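You operate a simulated robot arm through the tools that you are given. There is no shell and no other tool.

You are at the controls of a simulated robot arm. One attempt, no reset.

JOB
Shut the steam, cool the basin into the green with tap water, then lift out the basket.
Fine: open the tap half way, tap off first; the basket stands on the drip plate with its beads. Set down upright: wire basket.

Only the result counts: the job must be done as asked and must still hold three seconds after the hand-in. Knocking over, shifting, dropping, spilling or breaking anything else fails it.

ROBOT AND FRAMES
A 6-joint arm with a three-finger gripper, fixed in place. Base frame: the origin is on the floor under the middle of its stand, x ahead of it, y to its left, z up. Units: mm, rad, N and s.
It reaches about 1213 mm from its shoulder. Its first joint turns from -2.897 to 2.897 rad. Payload 4.89 kg.
The TCP is the grasp point between the finger pads, 30 mm short of the fingertips. In the tool frame z runs along the fingers and y along their closing line. The gripper opens to 164 mm; its body begins 125 mm behind the TCP.
Orientation is told as [roll, pitch, yaw] about the base's x, y, z axes, in that order, counted from this pose: with the fingers straight down and closing along the base's y, the tool's x points along the base's -x, its y along +y and its z along -z.

CONTROLS
- The arm moves only by the tool jog_arm. Its argument "rows" is a list of rows, each a list of 7 numbers: the shift along the tool's x, y, z in mm, then the turn, a rotation vector about the tool's x, y, z in rad, then the finger opening in mm, from 0 to 164. In form: [[x, y, z, ax, ay, az, grip], ...]. A call has 1 to 20 rows; each row is the pose to reach, as a shift and turn from the pose commanded when the call began, along the tool's axes at that moment. Each row takes 0.2 s and may step no farther than 50 mm and 0.15 rad from the row before; otherwise, or with a gripper value out of range, the whole call is refused. Where a pose cannot be reached the arm comes as near as it can. A force on the tool above 40 N (or 10 N above the force at the start of the call, whichever is more), or a blocked arm, ends the call early, and 0.2 s more pass. The fingers move at their own pace (about 108 mm/s each) and stop on an object; they squeeze with about 22 N. The grip force told is the motor's: it shows also when the fingers shut on nothing. Time passes only in rows, and 0.2 s behind the last, so rows that repeat a pose let the fingers close. It gives the time, the measured TCP pose, the force on the tool (base axes), the opening and the grip force at its end, in the units of the frame above (readings bear some noise), with the torque about the TCP (base axes, N m) and any sound that the robot's microphone picked up, and new pictures: "pictures" is both (left out), scene, wrist or none.
- Cameras (640 x 400 px; columns grow to the right, rows downward): "scene" is fixed at [220.2, 651, 1624]; the picture's right is [-0.73, -0.69, 0.00], its down [-0.54, 0.57, -0.62] and it looks along [0.43, -0.45, -0.78] (base axes); focal length 252 px, centre (320, 200). "wrist" rides on the gripper at [76, -2, -152] in the tool frame; the picture's right is [0.02, 1.00, 0.00], its down [-0.88, 0.02, -0.47] and it looks along [-0.47, 0.01, 0.88] (tool axes); focal length 247 px, centre (320, 200). There is no depth. A picture from a camera that has moved, and an enlarged one, comes with that camera's place and axes in the base frame and with its lens.
- slide_trunk(by): moves the trunk up (or, below 0, down) by that many mm; the arm rides with it, the base frame stays. It gives what a move gives, with no picture.
- inspect(camera, box): a new picture of the part [left, top, right, bottom] of that camera's present view, enlarged. No time passes.
- job_done(): hands the job in; it is judged then, once.

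Nothing tells you positions but the pictures and the camera data. Unless the task says otherwise, let go and move clear before handing in.

The tools are called after "Call:" as name(argument=value, ...) on one line, values as JSON. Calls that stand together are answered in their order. jog_arm: Moves the arm, as the interface text tells. Its arguments: {"type":"object","properties":{"rows":{"type":"array","items":{"type":"array","items":{"type":"number"}}},"pictures":{"type":"string","enum":["both","scene","wrist","none"]}},"required":["rows"]} The other tools are called the same way: slide_trunk (by) moves the trunk up or down; inspect (camera, box) takes an enlarged picture of a part of a camera's view; job_done () hands the job in.

At the start:

```text
time_s: 0.0
ee_pos: [484.8, 185.6, 1293.8]
orientation: [0.001, -0.001, 0.001]
force: [-0.3, -0.4, -0.5]
ft_torque: [-0.01, -0.01, -0.02]
gripper_width: 163.9
finger_force: 0.1
trunk travel left (down, up): [-175.0, 215.0]
```

scene: 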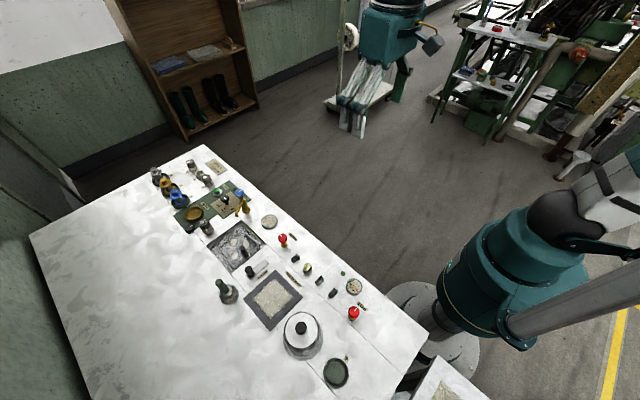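
wrist: 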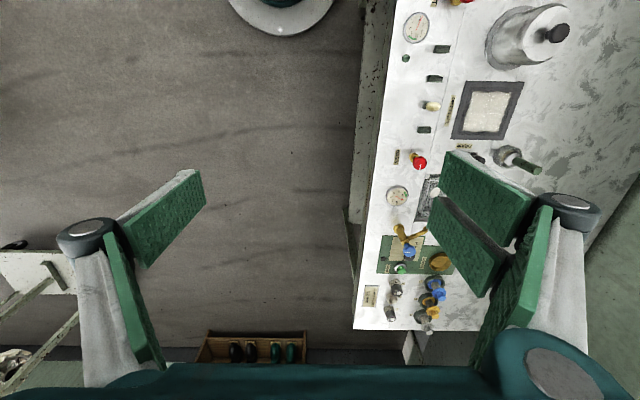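

I see a bench with a row of controls (red knobs, gauges, a basin, a pot, a tap-like fitting). I'll take enlarged views first to identify each item.

Call:
inspect(camera="scene", box=[140, 140, 300, 240])

Call:
inspect(camera="scene", box=[200, 210, 400, 335])

Call:
inspect(camera="scene", box=[260, 280, 460, 400])

Call:
inspect(camera="wrist", box=[350, 0, 600, 160])

Call:
inspect(camera="wrist", box=[350, 140, 550, 340])

```text
4.00 times, centred on (220, 190) of scene
camera zoom: at [220.2, 651.0, 1624.0], right [-0.73, -0.69, 0.0], down [-0.54, 0.57, -0.62], along [0.43, -0.45, -0.78], focal length 1009 px, centre (720, 240)
```

zoom: 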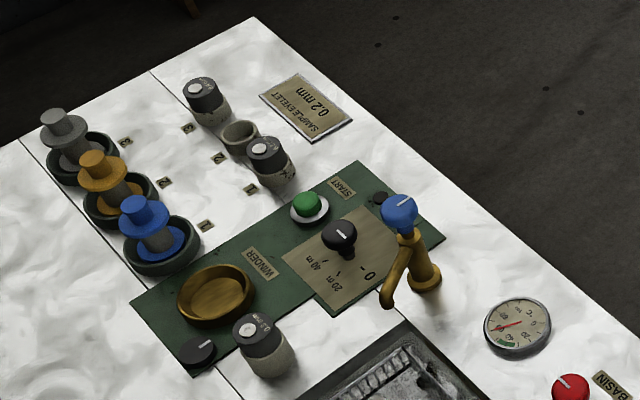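

```text
3.20 times, centred on (300, 272) of scene
camera zoom: at [220.2, 651.0, 1624.0], right [-0.73, -0.69, 0.0], down [-0.54, 0.57, -0.62], along [0.43, -0.45, -0.78], focal length 808 px, centre (384, -32)
```

zoom: 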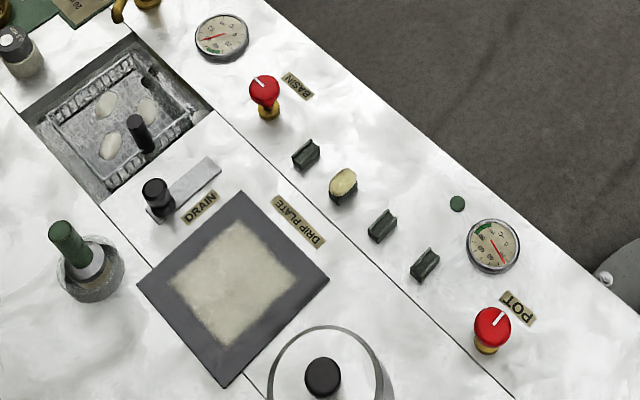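

```text
3.20 times, centred on (360, 340) of scene
camera zoom: at [220.2, 651.0, 1624.0], right [-0.73, -0.69, 0.0], down [-0.54, 0.57, -0.62], along [0.43, -0.45, -0.78], focal length 808 px, centre (192, -248)
```

zoom: 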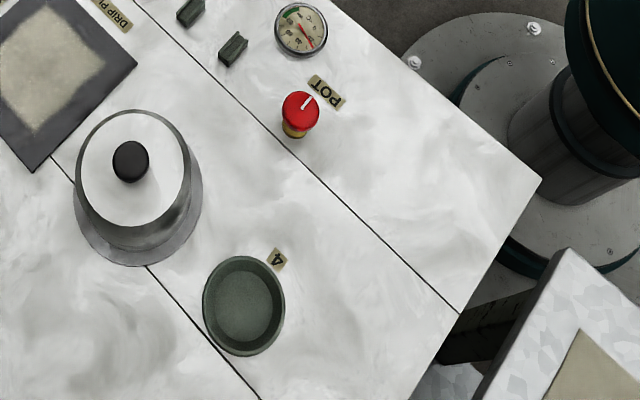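

```text
2.50 times, centred on (475, 80) of wrist
camera zoom: at [408.5, 182.4, 1446.7], right [-0.02, 1.0, 0.0], down [0.88, 0.02, 0.47], along [0.47, 0.01, -0.88], focal length 617 px, centre (-68, 500)
```

zoom: 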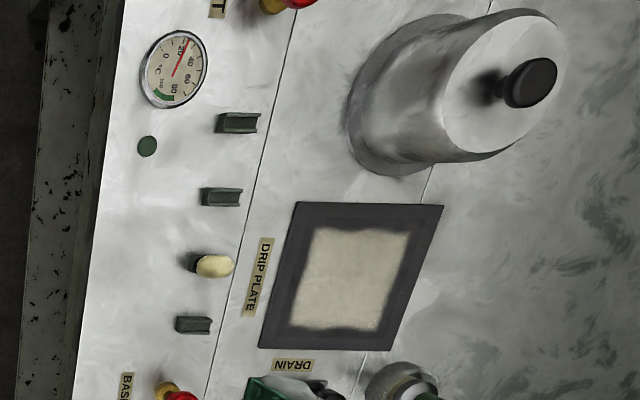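

```text
2.00 times, centred on (450, 240) of wrist
camera zoom: at [408.5, 182.4, 1446.7], right [-0.02, 1.0, 0.0], down [0.88, 0.02, 0.47], along [0.47, 0.01, -0.88], focal length 494 px, centre (60, 120)
```

zoom: 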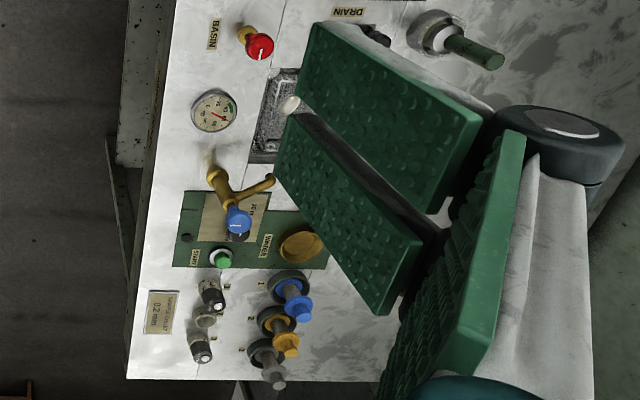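

The bench top is at about z≈855. The BASIN steam valve is near (590, 440), the tap near (830, 427), the basin with its basket near (713, 549) and the drip plate near (487, 575). I'll bring the wrist camera over the controls for a closer look.

Call:
jog_arm(rows=[[-9, 32, 24, 0, 0, 0, 164], [-19, 64, 48, 0, 0, 0, 164], [-28, 96, 72, 0, 0, 0, 164], [-38, 127, 97, 0, 0, 0, 164], [-47, 159, 121, 0, 0, 0, 164], [-56, 190, 146, 0, 0, 0, 164], [-66, 222, 170, 0, 0, 0, 164], [-75, 254, 194, 0, 0, 0, 164]])

```text
time_s: 1.8
ee_pos: [558.3, 438.2, 1099.3]
orientation: [0.001, 0.0, -0.002]
force: [-1.0, -1.7, 0.5]
ft_torque: [0.26, -0.16, 0.03]
gripper_width: 164.0
finger_force: 0.0
trunk travel left (down, up): [-175.0, 215.0]
camera wrist: at [482.5, 436.4, 1252.5], right [-0.02, 1.0, 0.0], down [0.88, 0.02, 0.47], along [0.47, 0.01, -0.88], focal length 247 px, centre (320, 200)
```

scene: 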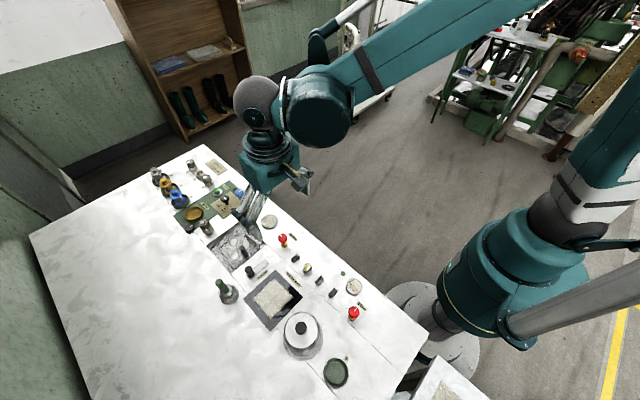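
wrist: 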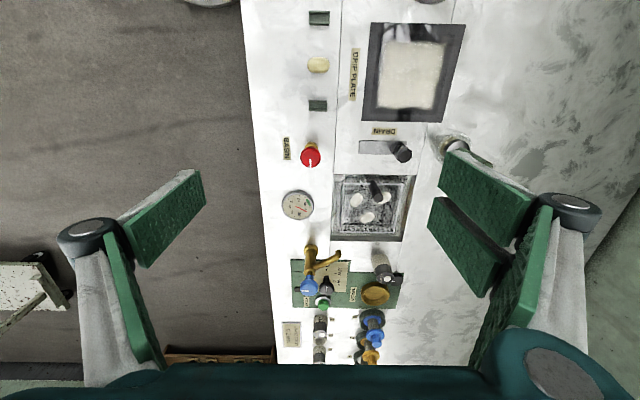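

Call:
inspect(camera="wrist", box=[260, 120, 340, 170])

Call:
inspect(camera="wrist", box=[260, 170, 420, 270])

Call:
inspect(camera="wrist", box=[264, 180, 328, 220])

Call:
inspect(camera="wrist", box=[280, 240, 408, 320])

Call:
inspect(camera="wrist", box=[340, 100, 500, 200])

```text
8.00 times, centred on (300, 145) of wrist
camera zoom: at [482.5, 436.4, 1252.5], right [-0.02, 1.0, 0.0], down [0.88, 0.02, 0.47], along [0.47, 0.01, -0.88], focal length 1976 px, centre (480, 640)
```

zoom: 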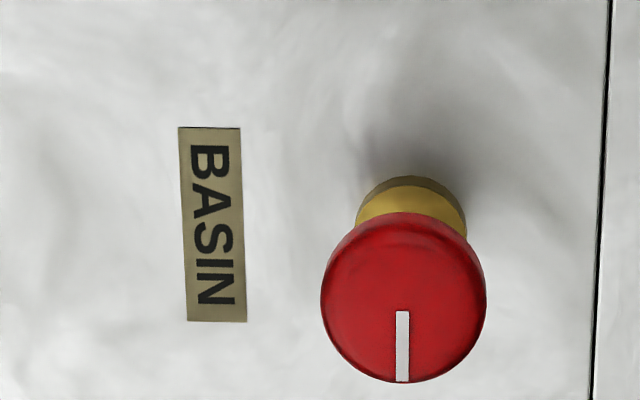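

```text
4.00 times, centred on (340, 220) of wrist
camera zoom: at [482.5, 436.4, 1252.5], right [-0.02, 1.0, 0.0], down [0.88, 0.02, 0.47], along [0.47, 0.01, -0.88], focal length 988 px, centre (240, 120)
```

zoom: 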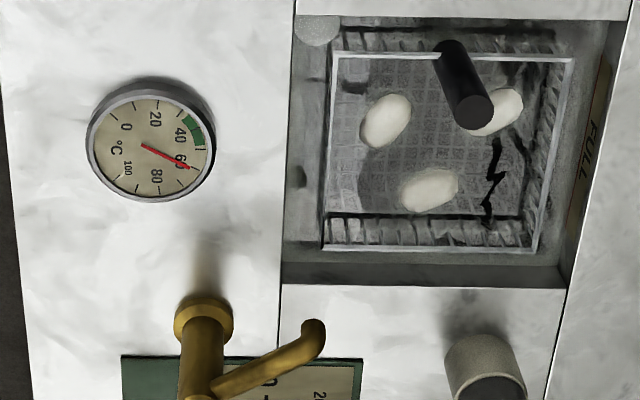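

```text
10.00 times, centred on (296, 200) of wrist
camera zoom: at [482.5, 436.4, 1252.5], right [-0.02, 1.0, 0.0], down [0.88, 0.02, 0.47], along [0.47, 0.01, -0.88], focal length 2470 px, centre (560, 200)
```

zoom: 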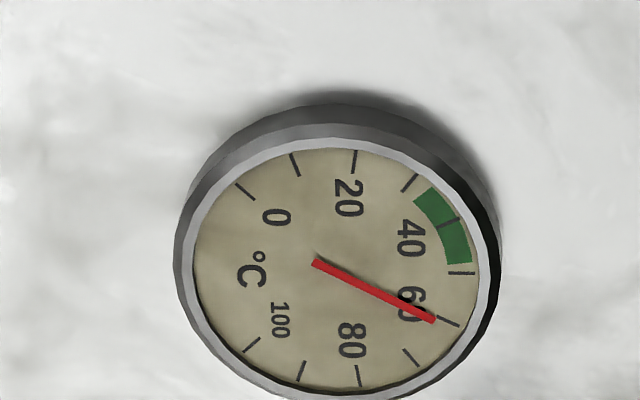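

```text
5.00 times, centred on (344, 280) of wrist
camera zoom: at [482.5, 436.4, 1252.5], right [-0.02, 1.0, 0.0], down [0.88, 0.02, 0.47], along [0.47, 0.01, -0.88], focal length 1235 px, centre (200, -200)
```

zoom: 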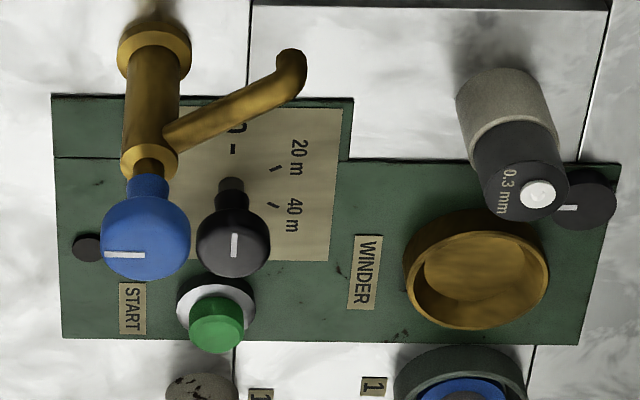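

```text
4.00 times, centred on (420, 150) of wrist
camera zoom: at [482.5, 436.4, 1252.5], right [-0.02, 1.0, 0.0], down [0.88, 0.02, 0.47], along [0.47, 0.01, -0.88], focal length 988 px, centre (-80, 400)
```

zoom: 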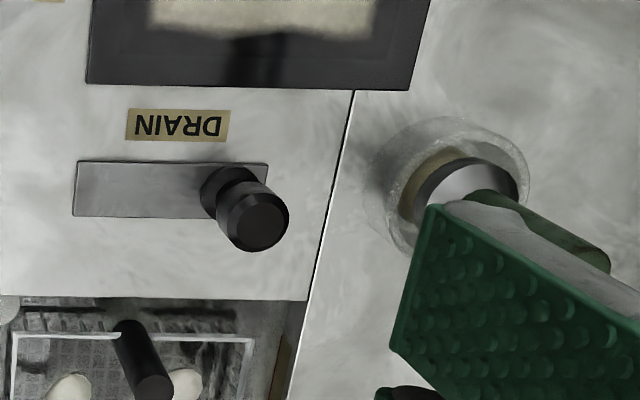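

The BASIN gauge reads about 62 °C and its green band runs from about 37 to 48. The BASIN valve pointer is toward +x (open), while the cold POT valve and the tap both point toward -y (shut), so shutting means turning clockwise. I'll close the fingers part way and drop toward the BASIN valve to see it better.

Call:
jog_arm(rows=[[-14, -5, 40, 0, 0, 0, 80], [-28, -10, 80, 0, 0, 0, 80], [-42, -15, 110, 0, 0, 0, 80], [-42, -15, 110, 0, 0, 0, 80]])

```text
time_s: 2.8
ee_pos: [601.3, 424.4, 986.9]
orientation: [0.001, 0.0, 0.0]
force: [0.8, 0.8, -0.5]
ft_torque: [-0.04, 0.08, -0.02]
gripper_width: 79.9
finger_force: 0.1
trunk travel left (down, up): [-175.0, 215.0]
camera wrist: at [524.6, 422.1, 1140.6], right [-0.02, 1.0, 0.0], down [0.88, 0.02, 0.47], along [0.47, 0.01, -0.88], focal length 247 px, centre (320, 200)
```

scene: 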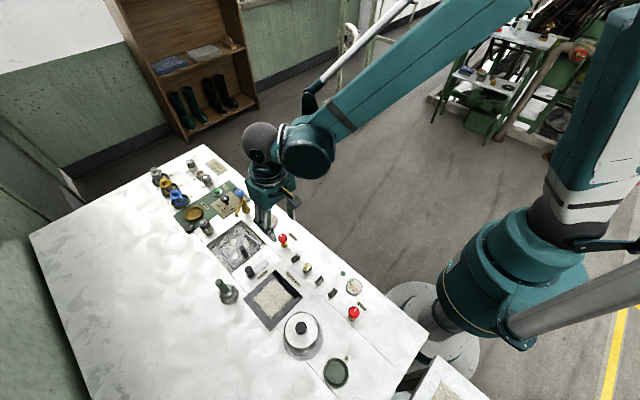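
wrist: 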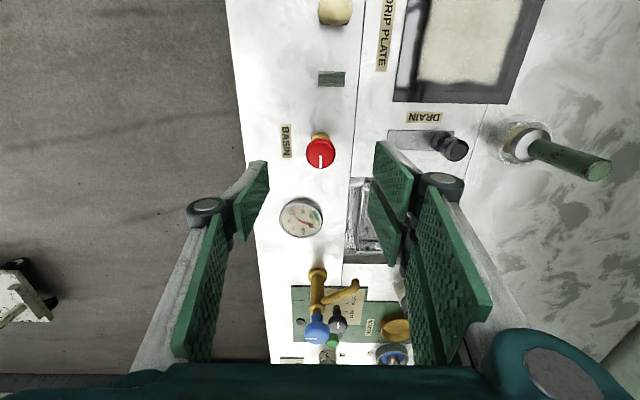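

The BASIN valve head sits at about (603, 424, 887) and is roughly 31 mm across. I'll lower the open fingers around it so the tips stay above the bench.

Call:
jog_arm(rows=[[-1, 0, 40, 0, 0, 0, 80], [-2, 0, 75, 0, 0, 0, 80], [-2, 0, 95, 0, 0, 0, 80], [-2, 0, 95, 0, 0, 0, 80]])

```text
time_s: 3.8
ee_pos: [603.1, 424.3, 891.9]
orientation: [0.001, 0.0, -0.001]
force: [0.1, 0.5, 0.1]
ft_torque: [0.03, 0.04, -0.04]
gripper_width: 80.1
finger_force: 0.1
trunk travel left (down, up): [-175.0, 215.0]
camera wrist: at [527.0, 422.5, 1046.0], right [-0.02, 1.0, 0.0], down [0.88, 0.02, 0.47], along [0.47, 0.01, -0.88], focal length 247 px, centre (320, 200)
```

scene: 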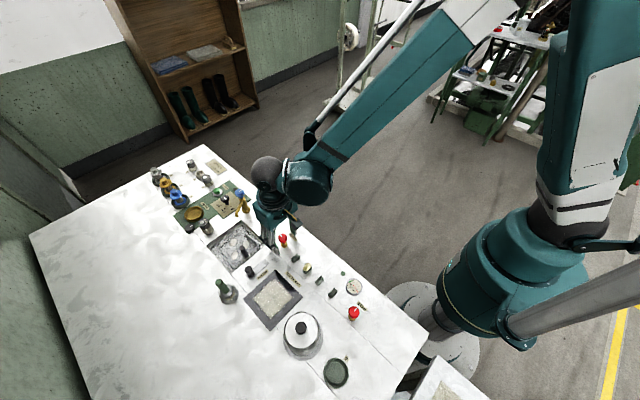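
wrist: 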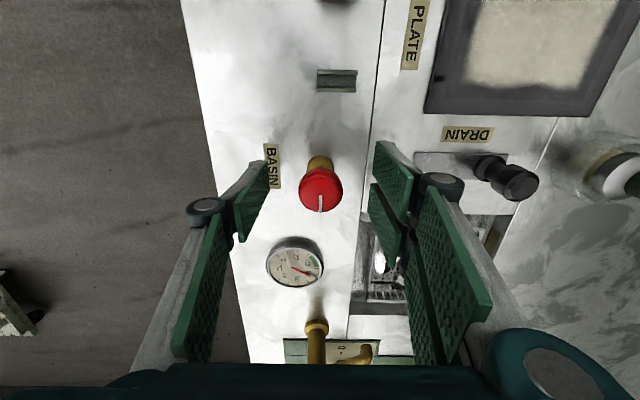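

The fingers straddle the valve head, and it is centred on the TCP. I'll close on it now.

Call:
jog_arm(rows=[[0, 0, 0, 0, 0, 0, 20], [0, 0, 0, 0, 0, 0, 20], [0, 0, 0, 0, 0, 0, 20], [0, 0, 0, 0, 0, 0, 20]], pictures="wrist")

```text
time_s: 4.8
ee_pos: [602.0, 424.2, 892.3]
orientation: [0.0, -0.001, 0.0]
force: [1.0, 6.7, -4.4]
ft_torque: [0.05, 0.02, 0.01]
gripper_width: 29.7
finger_force: 44.8
trunk travel left (down, up): [-175.0, 215.0]
camera wrist: at [526.8, 422.7, 1046.3], right [-0.02, 1.0, 0.0], down [0.88, 0.02, 0.47], along [0.47, 0.01, -0.88], focal length 247 px, centre (320, 200)
```

wrist: 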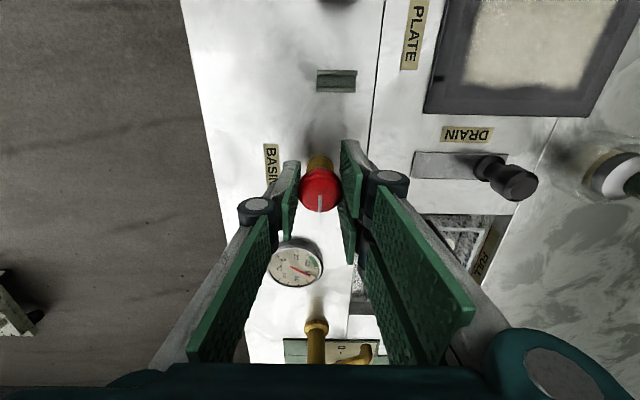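

The valve head is gripped (29.7 mm). I'll turn it clockwise seen from above, +az in the tool frame, by about a quarter turn.

Call:
jog_arm(rows=[[0, 0, 0, 0, 0, 0.14, 20], [0, 0, 0, 0, 0, 0.28, 20], [0, 0, 0, 0, 0, 0.42, 20], [0, 0, 0, 0, 0, 0.56, 20], [0, 0, 0, 0, 0, 0.7, 20], [0, 0, 0, 0, 0, 0.84, 20], [0, 0, 0, 0, 0, 0.98, 20], [0, 0, 0, 0, 0, 1.12, 20], [0, 0, 0, 0, 0, 1.26, 20], [0, 0, 0, 0, 0, 1.4, 20]])

```text
time_s: 5.9
ee_pos: [603.2, 425.8, 892.3]
orientation: [0.002, 0.001, -0.589]
force: [-0.2, 10.3, -18.1]
ft_torque: [0.17, 0.11, -0.01]
gripper_width: 30.0
finger_force: 45.2
trunk travel left (down, up): [-175.0, 215.0]
stopped in row 5: the force on the tool passed its limit at 40 N (the readings are from after the stop); the commanded pose is now the measured one
camera wrist: at [539.2, 466.1, 1046.5], right [0.54, 0.84, 0.0], down [0.74, -0.47, 0.47], along [0.4, -0.25, -0.88], focal length 247 px, centre (320, 200)
```

scene: 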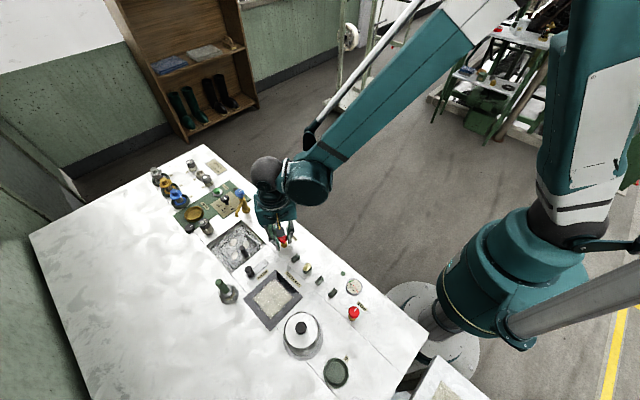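
wrist: 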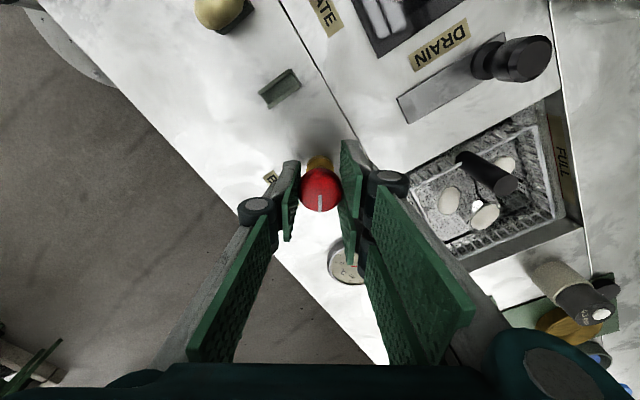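

The valve turned about 0.59 rad with the gripper, then side and pull-down force built up and stopped the move. I'll let go briefly to relieve the strain and grip again.

Call:
jog_arm(rows=[[0, 0, 0, 0, 0, 0, 46], [0, 0, 0, 0, 0, 0, 46], [0, 0, 0, 0, 0, 0, 46]], pictures="wrist")

Call:
inspect(camera="wrist", box=[240, 130, 400, 230])

```text
time_s: 6.7
ee_pos: [602.5, 425.1, 893.5]
orientation: [0.002, 0.001, -0.587]
force: [1.3, 0.4, -1.1]
ft_torque: [0.0, 0.0, 0.01]
gripper_width: 45.9
finger_force: 0.1
trunk travel left (down, up): [-175.0, 215.0]
camera wrist: at [538.8, 464.9, 1047.4], right [0.54, 0.84, 0.0], down [0.74, -0.47, 0.47], along [0.4, -0.25, -0.88], focal length 247 px, centre (320, 200)
```

wrist: 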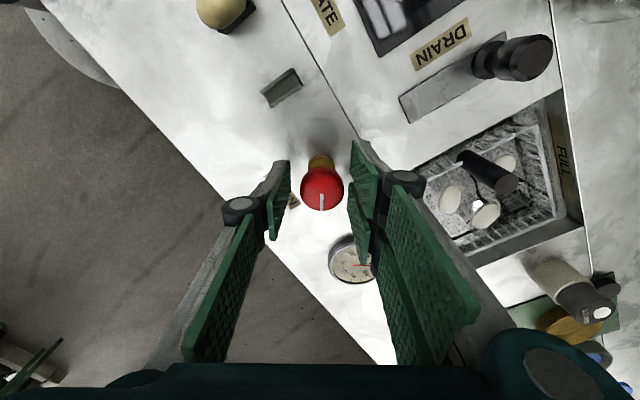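

```text
4.00 times, centred on (320, 180) of wrist
camera zoom: at [538.8, 464.9, 1047.4], right [0.54, 0.84, 0.0], down [0.74, -0.47, 0.47], along [0.4, -0.25, -0.88], focal length 988 px, centre (320, 280)
```

zoom: 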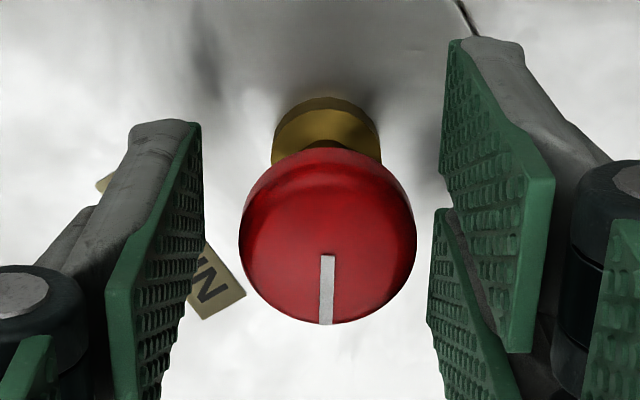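

The strain is gone, and the pointer confirms the valve followed the gripper. I'll grip again and carry on turning clockwise in smaller calls.

Call:
jog_arm(rows=[[0, 0, 0, 0, 0, 0, 24], [0, 0, 0, 0, 0, 0, 24], [0, 0, 0, 0, 0, 0, 24], [0, 0, 0, 0, 0, 0.08, 24], [0, 0, 0, 0, 0, 0.16, 24]], pictures="none")

```text
time_s: 7.9
ee_pos: [603.7, 426.8, 893.5]
orientation: [0.001, 0.001, -0.751]
force: [19.0, 29.0, 14.9]
ft_torque: [0.39, -0.35, 0.05]
gripper_width: 30.1
finger_force: 45.0
trunk travel left (down, up): [-175.0, 215.0]
```

The side force lies along the closing line, so the valve is a little off toward +tool-y. I'll shift the tool that way to relieve it.

Call:
jog_arm(rows=[[0, 1.5, 0, 0, 0, 0, 24], [0, 3, 0, 0, 0, 0, 24]], pictures="wrist")

```text
time_s: 8.5
ee_pos: [602.9, 425.3, 893.3]
orientation: [0.001, 0.004, -0.748]
force: [-5.4, 11.3, 10.0]
ft_torque: [0.13, 0.16, 0.03]
gripper_width: 30.0
finger_force: 44.9
trunk travel left (down, up): [-175.0, 215.0]
camera wrist: at [547.3, 475.9, 1047.3], right [0.67, 0.75, 0.0], down [0.66, -0.59, 0.47], along [0.35, -0.31, -0.88], focal length 247 px, centre (320, 200)
```

wrist: 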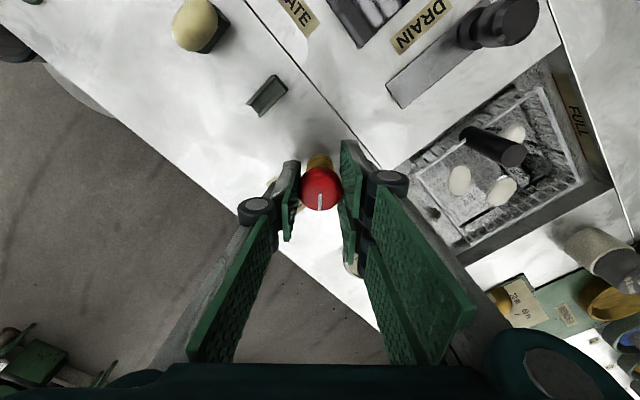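

That relieved most of the force. I'll carry on turning clockwise.

Call:
jog_arm(rows=[[0, 0, 0, 0, 0, 0.1, 24], [0, 0, 0, 0, 0, 0.2, 24], [0, 0, 0, 0, 0, 0.3, 24]], pictures="none")

```text
time_s: 9.3
ee_pos: [604.8, 425.8, 893.3]
orientation: [0.0, 0.0, -1.051]
force: [-17.5, -9.1, -11.2]
ft_torque: [-0.13, 0.19, -0.03]
gripper_width: 29.8
finger_force: 44.9
trunk travel left (down, up): [-175.0, 215.0]
```

Call:
jog_arm(rows=[[0, -1, 0, 0, 0, 0.06, 24], [0, -1, 0, 0, 0, 0.14, 24], [0, -1, 0, 0, 0, 0.22, 24]], pictures="none")

```text
time_s: 10.1
ee_pos: [604.5, 426.2, 895.3]
orientation: [-0.001, 0.001, -1.271]
force: [-6.0, -12.4, -14.1]
ft_torque: [-0.25, -0.05, -0.05]
gripper_width: 30.0
finger_force: 44.8
trunk travel left (down, up): [-175.0, 215.0]
```

Call:
jog_arm(rows=[[0, -0.5, 0, 0, 0, 0.08, 24], [0, -0.5, 0, 0, 0, 0.16, 24], [0, -0.5, 0, 0, 0, 0.24, 24]], pictures="wrist")

Call:
inspect(camera="wrist", box=[240, 130, 400, 230])

```text
time_s: 10.9
ee_pos: [605.0, 424.8, 893.7]
orientation: [-0.001, 0.003, -1.508]
force: [13.4, -1.1, 2.7]
ft_torque: [-0.04, -0.24, 0.03]
gripper_width: 30.1
finger_force: 45.2
trunk travel left (down, up): [-175.0, 215.0]
camera wrist: at [598.5, 501.5, 1047.4], right [1.0, 0.08, 0.0], down [0.07, -0.88, 0.47], along [0.04, -0.47, -0.88], focal length 247 px, centre (320, 200)
```

wrist: 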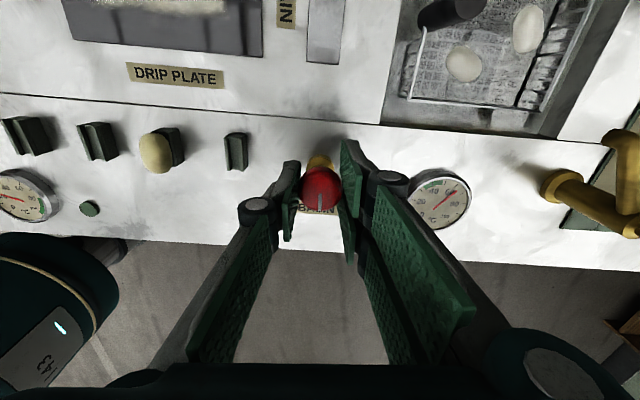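

```text
4.00 times, centred on (320, 180) of wrist
camera zoom: at [598.5, 501.5, 1047.4], right [1.0, 0.08, 0.0], down [0.07, -0.88, 0.47], along [0.04, -0.47, -0.88], focal length 988 px, centre (320, 280)
```

zoom: 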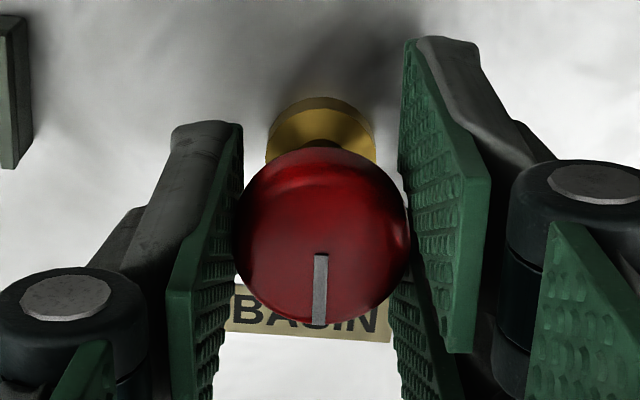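

The pointer now faces the BASIN label, as the closed POT valve does with its own. I'll turn a little further to find a closing stop.

Call:
jog_arm(rows=[[0, 0, 0, 0, 0, 0.06, 24], [0, 0, 0, 0, 0, 0.12, 24], [0, 0, 0, 0, 0, 0.2, 24]], pictures="wrist")

Call:
inspect(camera="wrist", box=[240, 130, 400, 230])

```text
time_s: 11.7
ee_pos: [604.8, 426.7, 892.3]
orientation: [-0.002, 0.004, -1.71]
force: [28.4, 1.1, 6.4]
ft_torque: [0.11, -0.39, 0.42]
gripper_width: 30.0
finger_force: 45.0
trunk travel left (down, up): [-175.0, 215.0]
camera wrist: at [613.9, 500.6, 1046.9], right [0.99, -0.12, 0.0], down [-0.1, -0.88, 0.47], along [-0.06, -0.47, -0.88], focal length 247 px, centre (320, 200)
```

wrist: 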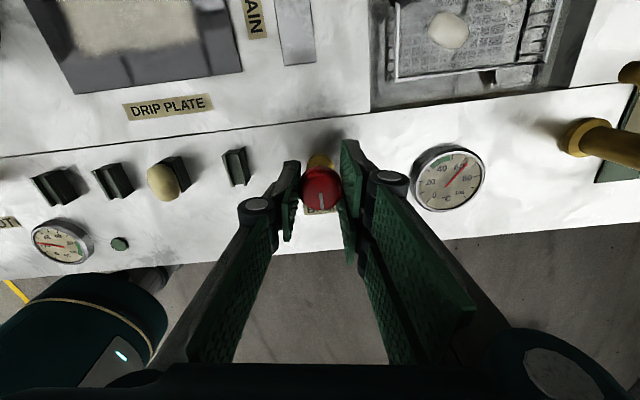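

```text
4.00 times, centred on (320, 180) of wrist
camera zoom: at [613.9, 500.6, 1046.9], right [0.99, -0.12, 0.0], down [-0.1, -0.88, 0.47], along [-0.06, -0.47, -0.88], focal length 988 px, centre (320, 280)
```

zoom: 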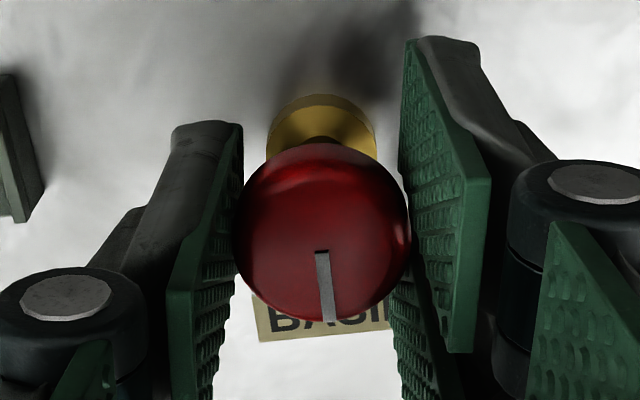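

The torque rose to 0.42 N·m and the pointer lagged the gripper, so the steam valve is hard shut. I'll release it and lift clear.

Call:
jog_arm(rows=[[0, 0, 0, 0, 0, 0, 50], [0, 0, 0, 0, 0, 0, 50], [0, 0, -30, 0, 0, 0, 50], [0, 0, -70, 0, 0, 0, 60], [0, 0, -110, 0, 0, 0, 60], [0, 0, -140, 0, 0, 0, 60]])

Call:
inspect(camera="wrist", box=[240, 100, 560, 300])

```text
time_s: 13.1
ee_pos: [604.1, 424.6, 1035.9]
orientation: [0.0, 0.004, -1.709]
force: [-0.4, 0.0, 0.0]
ft_torque: [-0.09, 0.04, 0.02]
gripper_width: 59.9
finger_force: 0.0
trunk travel left (down, up): [-175.0, 215.0]
camera wrist: at [613.0, 499.6, 1189.4], right [0.99, -0.12, 0.0], down [-0.1, -0.88, 0.47], along [-0.06, -0.47, -0.88], focal length 247 px, centre (320, 200)
```

scene: 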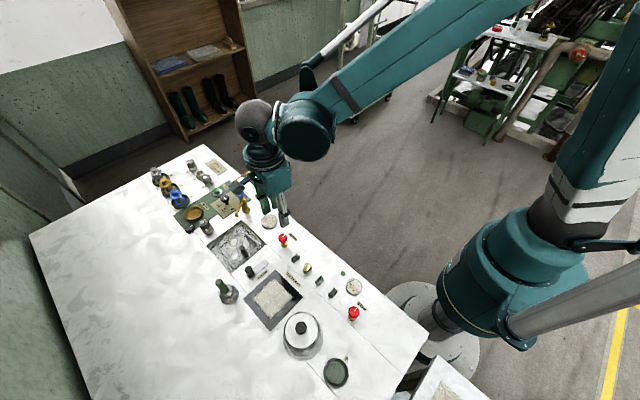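
wrist: 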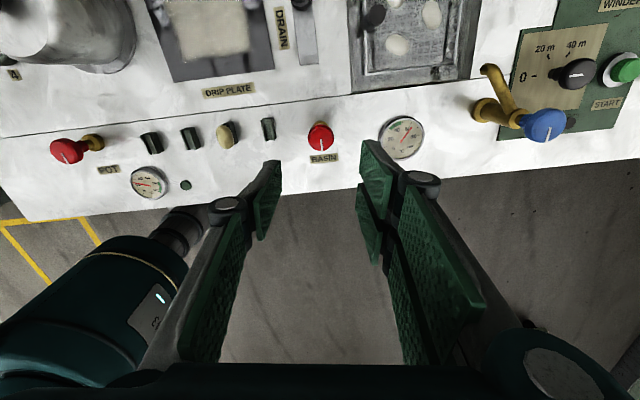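

```text
2.00 times, centred on (400, 200) of wrist
camera zoom: at [613.0, 499.6, 1189.4], right [0.99, -0.12, 0.0], down [-0.1, -0.88, 0.47], along [-0.06, -0.47, -0.88], focal length 494 px, centre (160, 200)
```

zoom: 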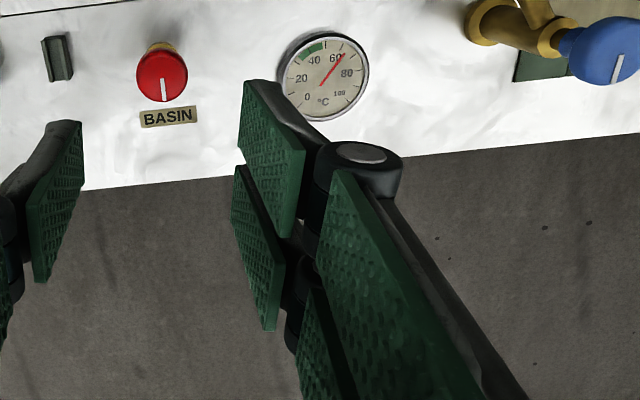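

The steam is shut; the needle sits just above 60. The blue tap head is at about (819, 424) with its top near z≈946. I'll move above it for a closer look.

Call:
jog_arm(rows=[[6, 43, -3, 0, 0, 0, 64], [12, 86, -6, 0, 0, 0, 64], [18, 129, -9, 0, 0, 0, 64], [24, 172, -12, 0, 0, 0, 64], [29, 214, -14, 0, 0, 0, 64], [29, 214, -14, 0, 0, 0, 64]])

Call:
inspect(camera="wrist", box=[220, 60, 420, 185])

```text
time_s: 14.5
ee_pos: [818.8, 424.3, 1047.1]
orientation: [0.001, 0.001, -1.708]
force: [0.4, -0.4, -1.4]
ft_torque: [-0.01, 0.09, 0.01]
gripper_width: 64.0
finger_force: 0.2
trunk travel left (down, up): [-175.0, 215.0]
camera wrist: at [828.4, 499.8, 1201.2], right [0.99, -0.12, 0.0], down [-0.1, -0.88, 0.47], along [-0.06, -0.47, -0.88], focal length 247 px, centre (320, 200)
```

scene: 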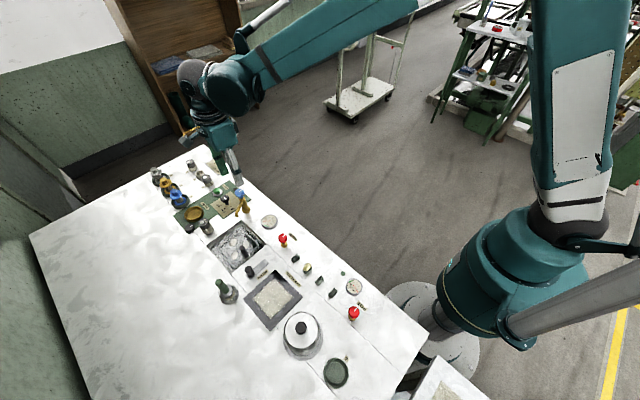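
wrist: 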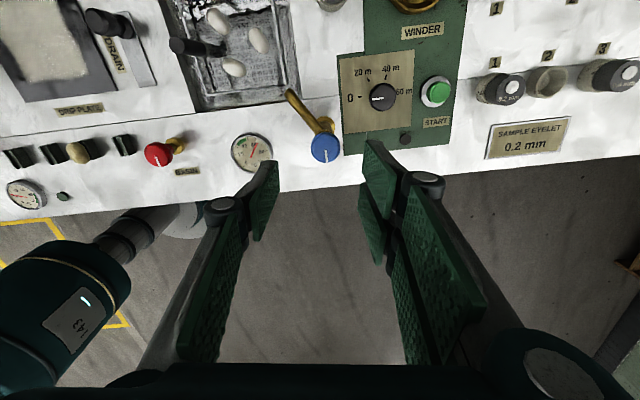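

```text
3.20 times, centred on (320, 122) of wrist
camera zoom: at [828.4, 499.8, 1201.2], right [0.99, -0.12, 0.0], down [-0.1, -0.88, 0.47], along [-0.06, -0.47, -0.88], focal length 790 px, centre (320, 448)
```

zoom: 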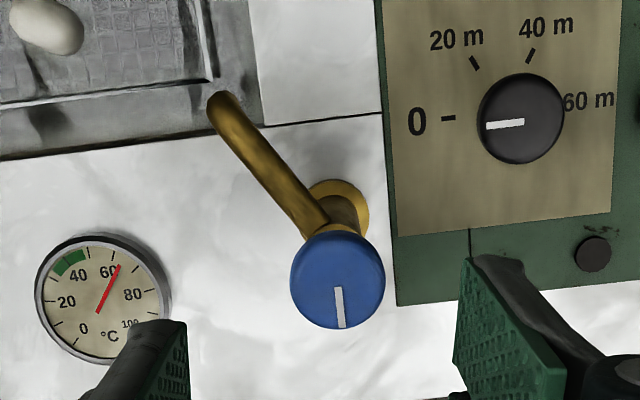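

The tap pointer is at -y (off) and the gauge reads about 61. I'll re-centre on the tap head at (824, 425) and come down part way to check the height.

Call:
jog_arm(rows=[[1, 5, 35, 0, 0, 0, 64], [1, 5.4, 60, 0, 0, 0, 64], [1, 5.4, 60, 0, 0, 0, 64]], pictures="wrist")

Call:
inspect(camera="wrist", box=[240, 100, 400, 200])

```text
time_s: 15.3
ee_pos: [825.7, 425.8, 987.3]
orientation: [0.0, 0.001, -1.708]
force: [0.4, 0.7, -0.5]
ft_torque: [-0.05, 0.04, 0.02]
gripper_width: 63.8
finger_force: 0.0
trunk travel left (down, up): [-175.0, 215.0]
camera wrist: at [834.0, 501.2, 1140.9], right [0.99, -0.12, 0.0], down [-0.1, -0.88, 0.47], along [-0.06, -0.47, -0.88], focal length 247 px, centre (320, 200)
```

wrist: 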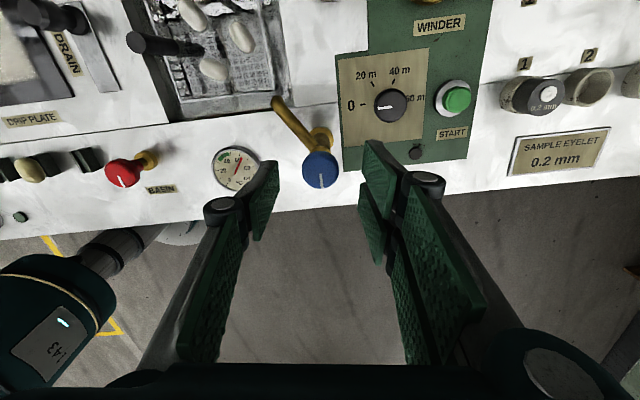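

```text
4.00 times, centred on (320, 150) of wrist
camera zoom: at [834.0, 501.2, 1140.9], right [0.99, -0.12, 0.0], down [-0.1, -0.88, 0.47], along [-0.06, -0.47, -0.88], focal length 988 px, centre (320, 400)
```

zoom: 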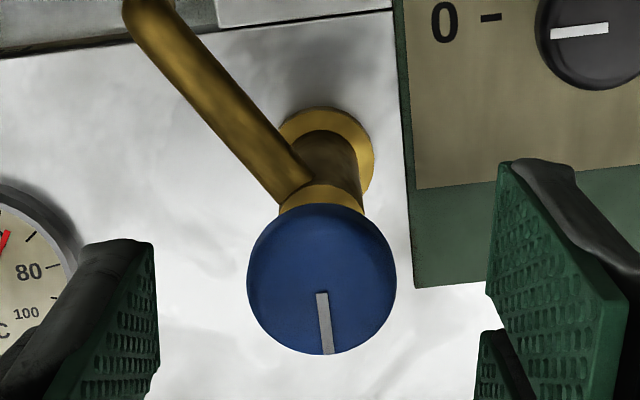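

The head is 2 mm off along tool y and otherwise aligned. I'll correct that, come down around it and grip.

Call:
jog_arm(rows=[[0, -2, 20, 0, 0, 0, 64], [0, -2, 35, 0, 0, 0, 64], [0, -2, 35, 0, 0, 0, 64], [0, -2, 35, 0, 0, 0, 24], [0, -2, 35, 0, 0, 0, 24], [0, -2, 35, 0, 0, 0, 24]], pictures="wrist")

Call:
inspect(camera="wrist", box=[240, 130, 400, 230])

```text
time_s: 16.7
ee_pos: [823.9, 425.7, 952.4]
orientation: [-0.001, 0.002, -1.711]
force: [23.1, -6.1, -2.5]
ft_torque: [-0.04, -0.31, 0.06]
gripper_width: 33.1
finger_force: 11.6
trunk travel left (down, up): [-175.0, 215.0]
camera wrist: at [832.6, 501.0, 1105.8], right [0.99, -0.12, 0.0], down [-0.1, -0.88, 0.47], along [-0.06, -0.47, -0.88], focal length 247 px, centre (320, 200)
```

wrist: 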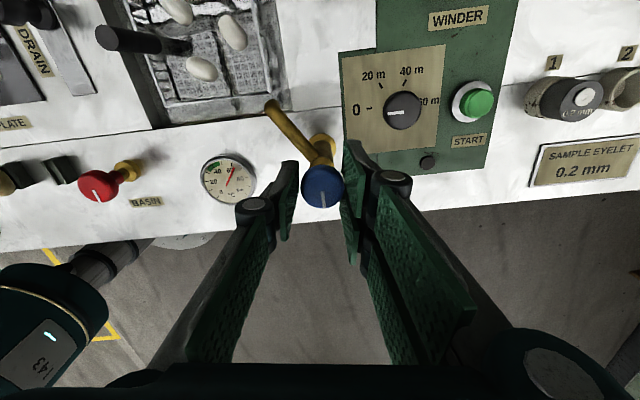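

```text
4.00 times, centred on (320, 180) of wrist
camera zoom: at [832.6, 501.0, 1105.8], right [0.99, -0.12, 0.0], down [-0.1, -0.88, 0.47], along [-0.06, -0.47, -0.88], focal length 988 px, centre (320, 280)
```

zoom: 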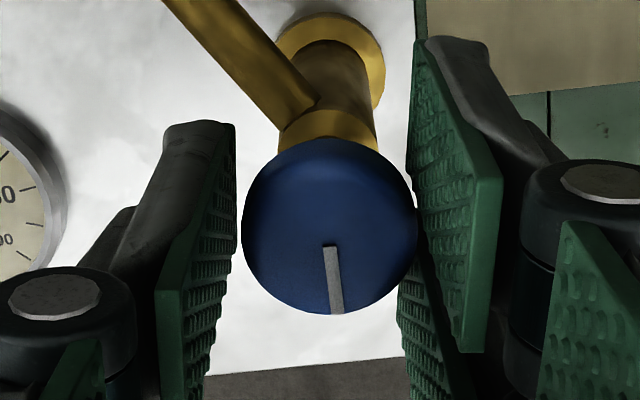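

The right-hand fingers touched first, so the head lies slightly toward +tool-y. I'll shift to centre it and finish closing.

Call:
jog_arm(rows=[[0, 1, 0, 0, 0, 0, 24], [0, 1.6, 0, 0, 0, 0, 24], [0, 1.6, 0, 0, 0, 0, 24]], pictures="none")

```text
time_s: 17.5
ee_pos: [824.0, 424.9, 952.1]
orientation: [-0.001, 0.003, -1.709]
force: [15.2, -3.4, 0.7]
ft_torque: [-0.08, -0.23, 0.04]
gripper_width: 30.7
finger_force: 8.5
trunk travel left (down, up): [-175.0, 215.0]
```

Call:
jog_arm(rows=[[0, 1, 0, 0, 0, 0, 20], [0, 1, 0, 0, 0, 0, 20], [0, 1, 0, 0, 0, 0, 20]], pictures="wrist")

Call:
inspect(camera="wrist", box=[240, 130, 400, 230])

```text
time_s: 18.3
ee_pos: [823.3, 425.2, 952.7]
orientation: [-0.001, 0.003, -1.708]
force: [-4.3, -3.8, -9.8]
ft_torque: [0.05, 0.12, 0.08]
gripper_width: 30.1
finger_force: 44.9
trunk travel left (down, up): [-175.0, 215.0]
camera wrist: at [834.2, 500.7, 1105.7], right [0.99, -0.12, 0.0], down [-0.1, -0.88, 0.47], along [-0.06, -0.47, -0.88], focal length 247 px, centre (320, 200)
```

wrist: 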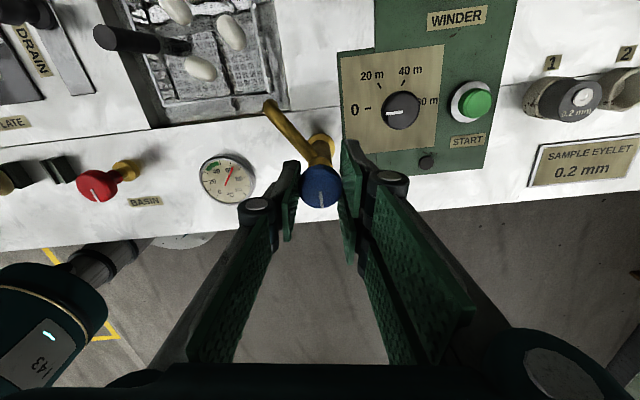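

```text
4.00 times, centred on (320, 180) of wrist
camera zoom: at [834.2, 500.7, 1105.7], right [0.99, -0.12, 0.0], down [-0.1, -0.88, 0.47], along [-0.06, -0.47, -0.88], focal length 988 px, centre (320, 280)
```

zoom: 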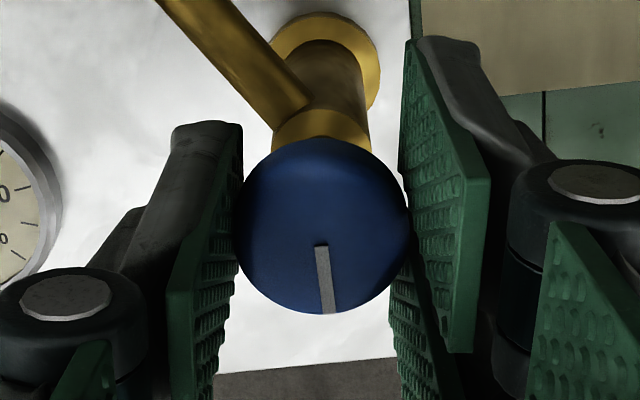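

Firmly gripped. I'll open the tap counter-clockwise (-az), watching the forces and the spout.

Call:
jog_arm(rows=[[0, 0, 0, 0, 0, -0.1, 20], [0, 0, 0, 0, 0, -0.2, 20], [0, 0, 0, 0, 0, -0.3, 20]], pictures="wrist")

Call:
inspect(camera="wrist", box=[180, 40, 400, 240])

```text
time_s: 19.3
ee_pos: [825.5, 424.9, 951.8]
orientation: [-0.001, 0.002, -1.41]
force: [-3.7, -0.6, -10.5]
ft_torque: [0.24, -0.01, 0.07]
gripper_width: 30.2
finger_force: 45.5
trunk travel left (down, up): [-175.0, 215.0]
stopped in row 3: the force on the tool passed its limit at 41 N (the readings are from after the stop); the commanded pose is now the measured one
camera wrist: at [811.2, 500.0, 1105.7], right [0.98, 0.18, 0.0], down [0.16, -0.87, 0.47], along [0.09, -0.46, -0.88], focal length 247 px, centre (320, 200)
```

wrist: 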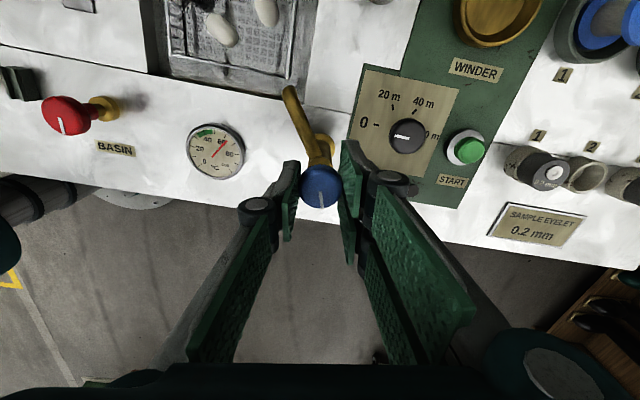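

```text
2.00 times, centred on (290, 140) of wrist
camera zoom: at [811.2, 500.0, 1105.7], right [0.98, 0.18, 0.0], down [0.16, -0.87, 0.47], along [0.09, -0.46, -0.88], focal length 494 px, centre (380, 320)
```

zoom: 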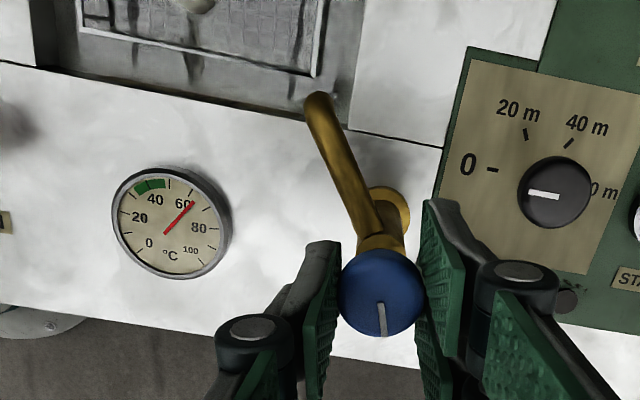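

The tap follows the gripper (0.3 rad so far). Turning on.

Call:
jog_arm(rows=[[0, 0, 0, 0, 0, -0.07, 20], [0, 0, 0, 0, 0, -0.14, 20], [0, 0, 0, 0, 0, -0.21, 20]], pictures="none")

```text
time_s: 20.1
ee_pos: [826.1, 424.8, 952.8]
orientation: [-0.002, 0.001, -1.197]
force: [-10.0, -3.2, -7.8]
ft_torque: [-0.23, 0.13, 0.0]
gripper_width: 29.9
finger_force: 45.2
trunk travel left (down, up): [-175.0, 215.0]
```

Call:
jog_arm(rows=[[0, -0.6, 0, 0, 0, -0.07, 20], [0, -0.6, 0, 0, 0, -0.14, 20], [0, -0.6, 0, 0, 0, -0.21, 20], [0, -0.6, 0, 0, 0, -0.27, 20]], pictures="both")

Call:
inspect(camera="wrist", box=[180, 40, 400, 240])

Call:
inspect(camera="scene", box=[180, 180, 308, 260])

```text
time_s: 21.1
ee_pos: [822.9, 424.5, 952.5]
orientation: [0.0, 0.001, -0.928]
force: [10.2, 8.3, 4.2]
ft_torque: [0.23, -0.13, 0.0]
gripper_width: 30.0
finger_force: 44.9
trunk travel left (down, up): [-175.0, 215.0]
camera wrist: at [777.6, 484.6, 1105.8], right [0.79, 0.62, 0.0], down [0.54, -0.69, 0.47], along [0.29, -0.37, -0.88], focal length 247 px, centre (320, 200)
```

scene: 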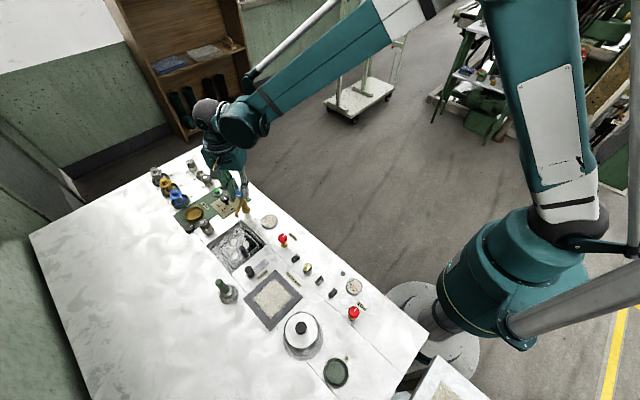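
wrist: 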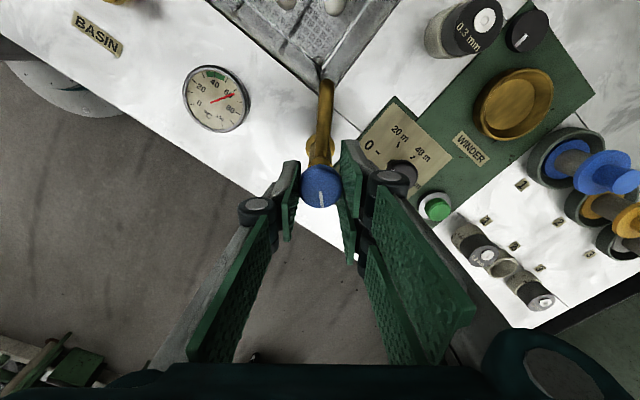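

```text
2.00 times, centred on (290, 140) of wrist
camera zoom: at [777.6, 484.6, 1105.8], right [0.79, 0.62, 0.0], down [0.54, -0.69, 0.47], along [0.29, -0.37, -0.88], focal length 494 px, centre (380, 320)
```

zoom: 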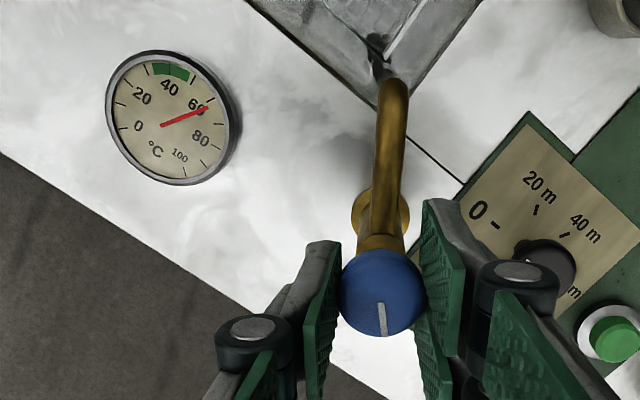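

```text
5.00 times, centred on (244, 220) of scene
camera zoom: at [220.2, 651.0, 1624.0], right [-0.73, -0.69, 0.0], down [-0.54, 0.57, -0.62], along [0.43, -0.45, -0.78], focal length 1262 px, centre (700, 100)
```

zoom: 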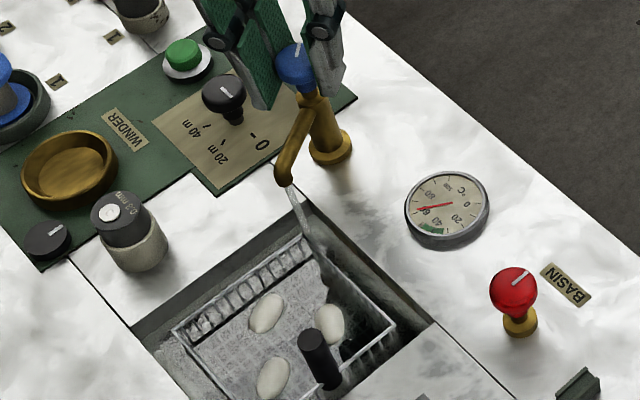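

Water is flowing from the spout with the tap 45° open (half of a quarter turn). I'll hold here and watch the gauge and the basin level.

Call:
jog_arm(rows=[[0, 0.5, 0, 0, 0, 0, 20], [0, 0.5, 0, 0, 0, 0, 20], [0, 0.5, 0, 0, 0, 0, 20], [0, 0.5, 0, 0, 0, 0, 20], [0, 0.5, 0, 0, 0, 0, 20]], pictures="none")

Call:
inspect(camera="scene", box=[200, 200, 296, 260])

Call:
inspect(camera="scene", box=[256, 212, 280, 232])

```text
time_s: 22.3
ee_pos: [824.0, 424.9, 951.6]
orientation: [0.001, 0.002, -0.928]
force: [12.3, -0.7, 12.1]
ft_torque: [-0.21, -0.29, -0.02]
gripper_width: 29.8
finger_force: 45.1
trunk travel left (down, up): [-175.0, 215.0]
```

```text
6.67 times, centred on (248, 230) of scene
camera zoom: at [220.2, 651.0, 1624.0], right [-0.73, -0.69, 0.0], down [-0.54, 0.57, -0.62], along [0.43, -0.45, -0.78], focal length 1682 px, centre (800, 0)
```

zoom: 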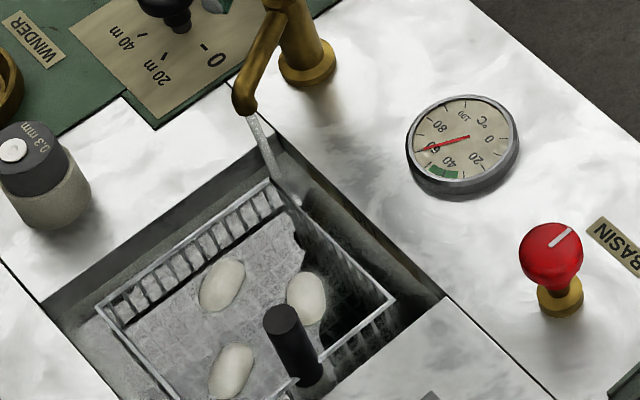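

```text
16.00 times, centred on (268, 222) of scene
camera zoom: at [220.2, 651.0, 1624.0], right [-0.73, -0.69, 0.0], down [-0.54, 0.57, -0.62], along [0.43, -0.45, -0.78], focal length 4038 px, centre (1152, -152)
```

zoom: 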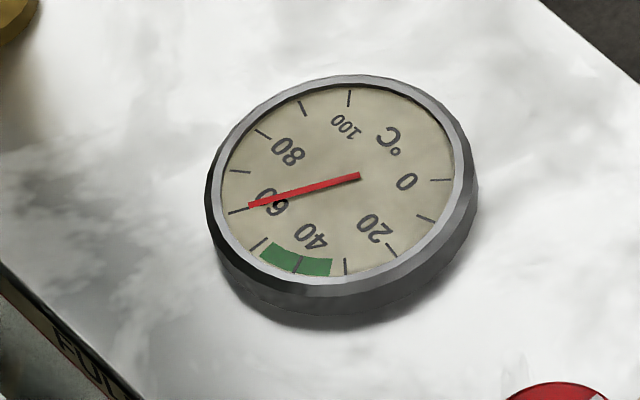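

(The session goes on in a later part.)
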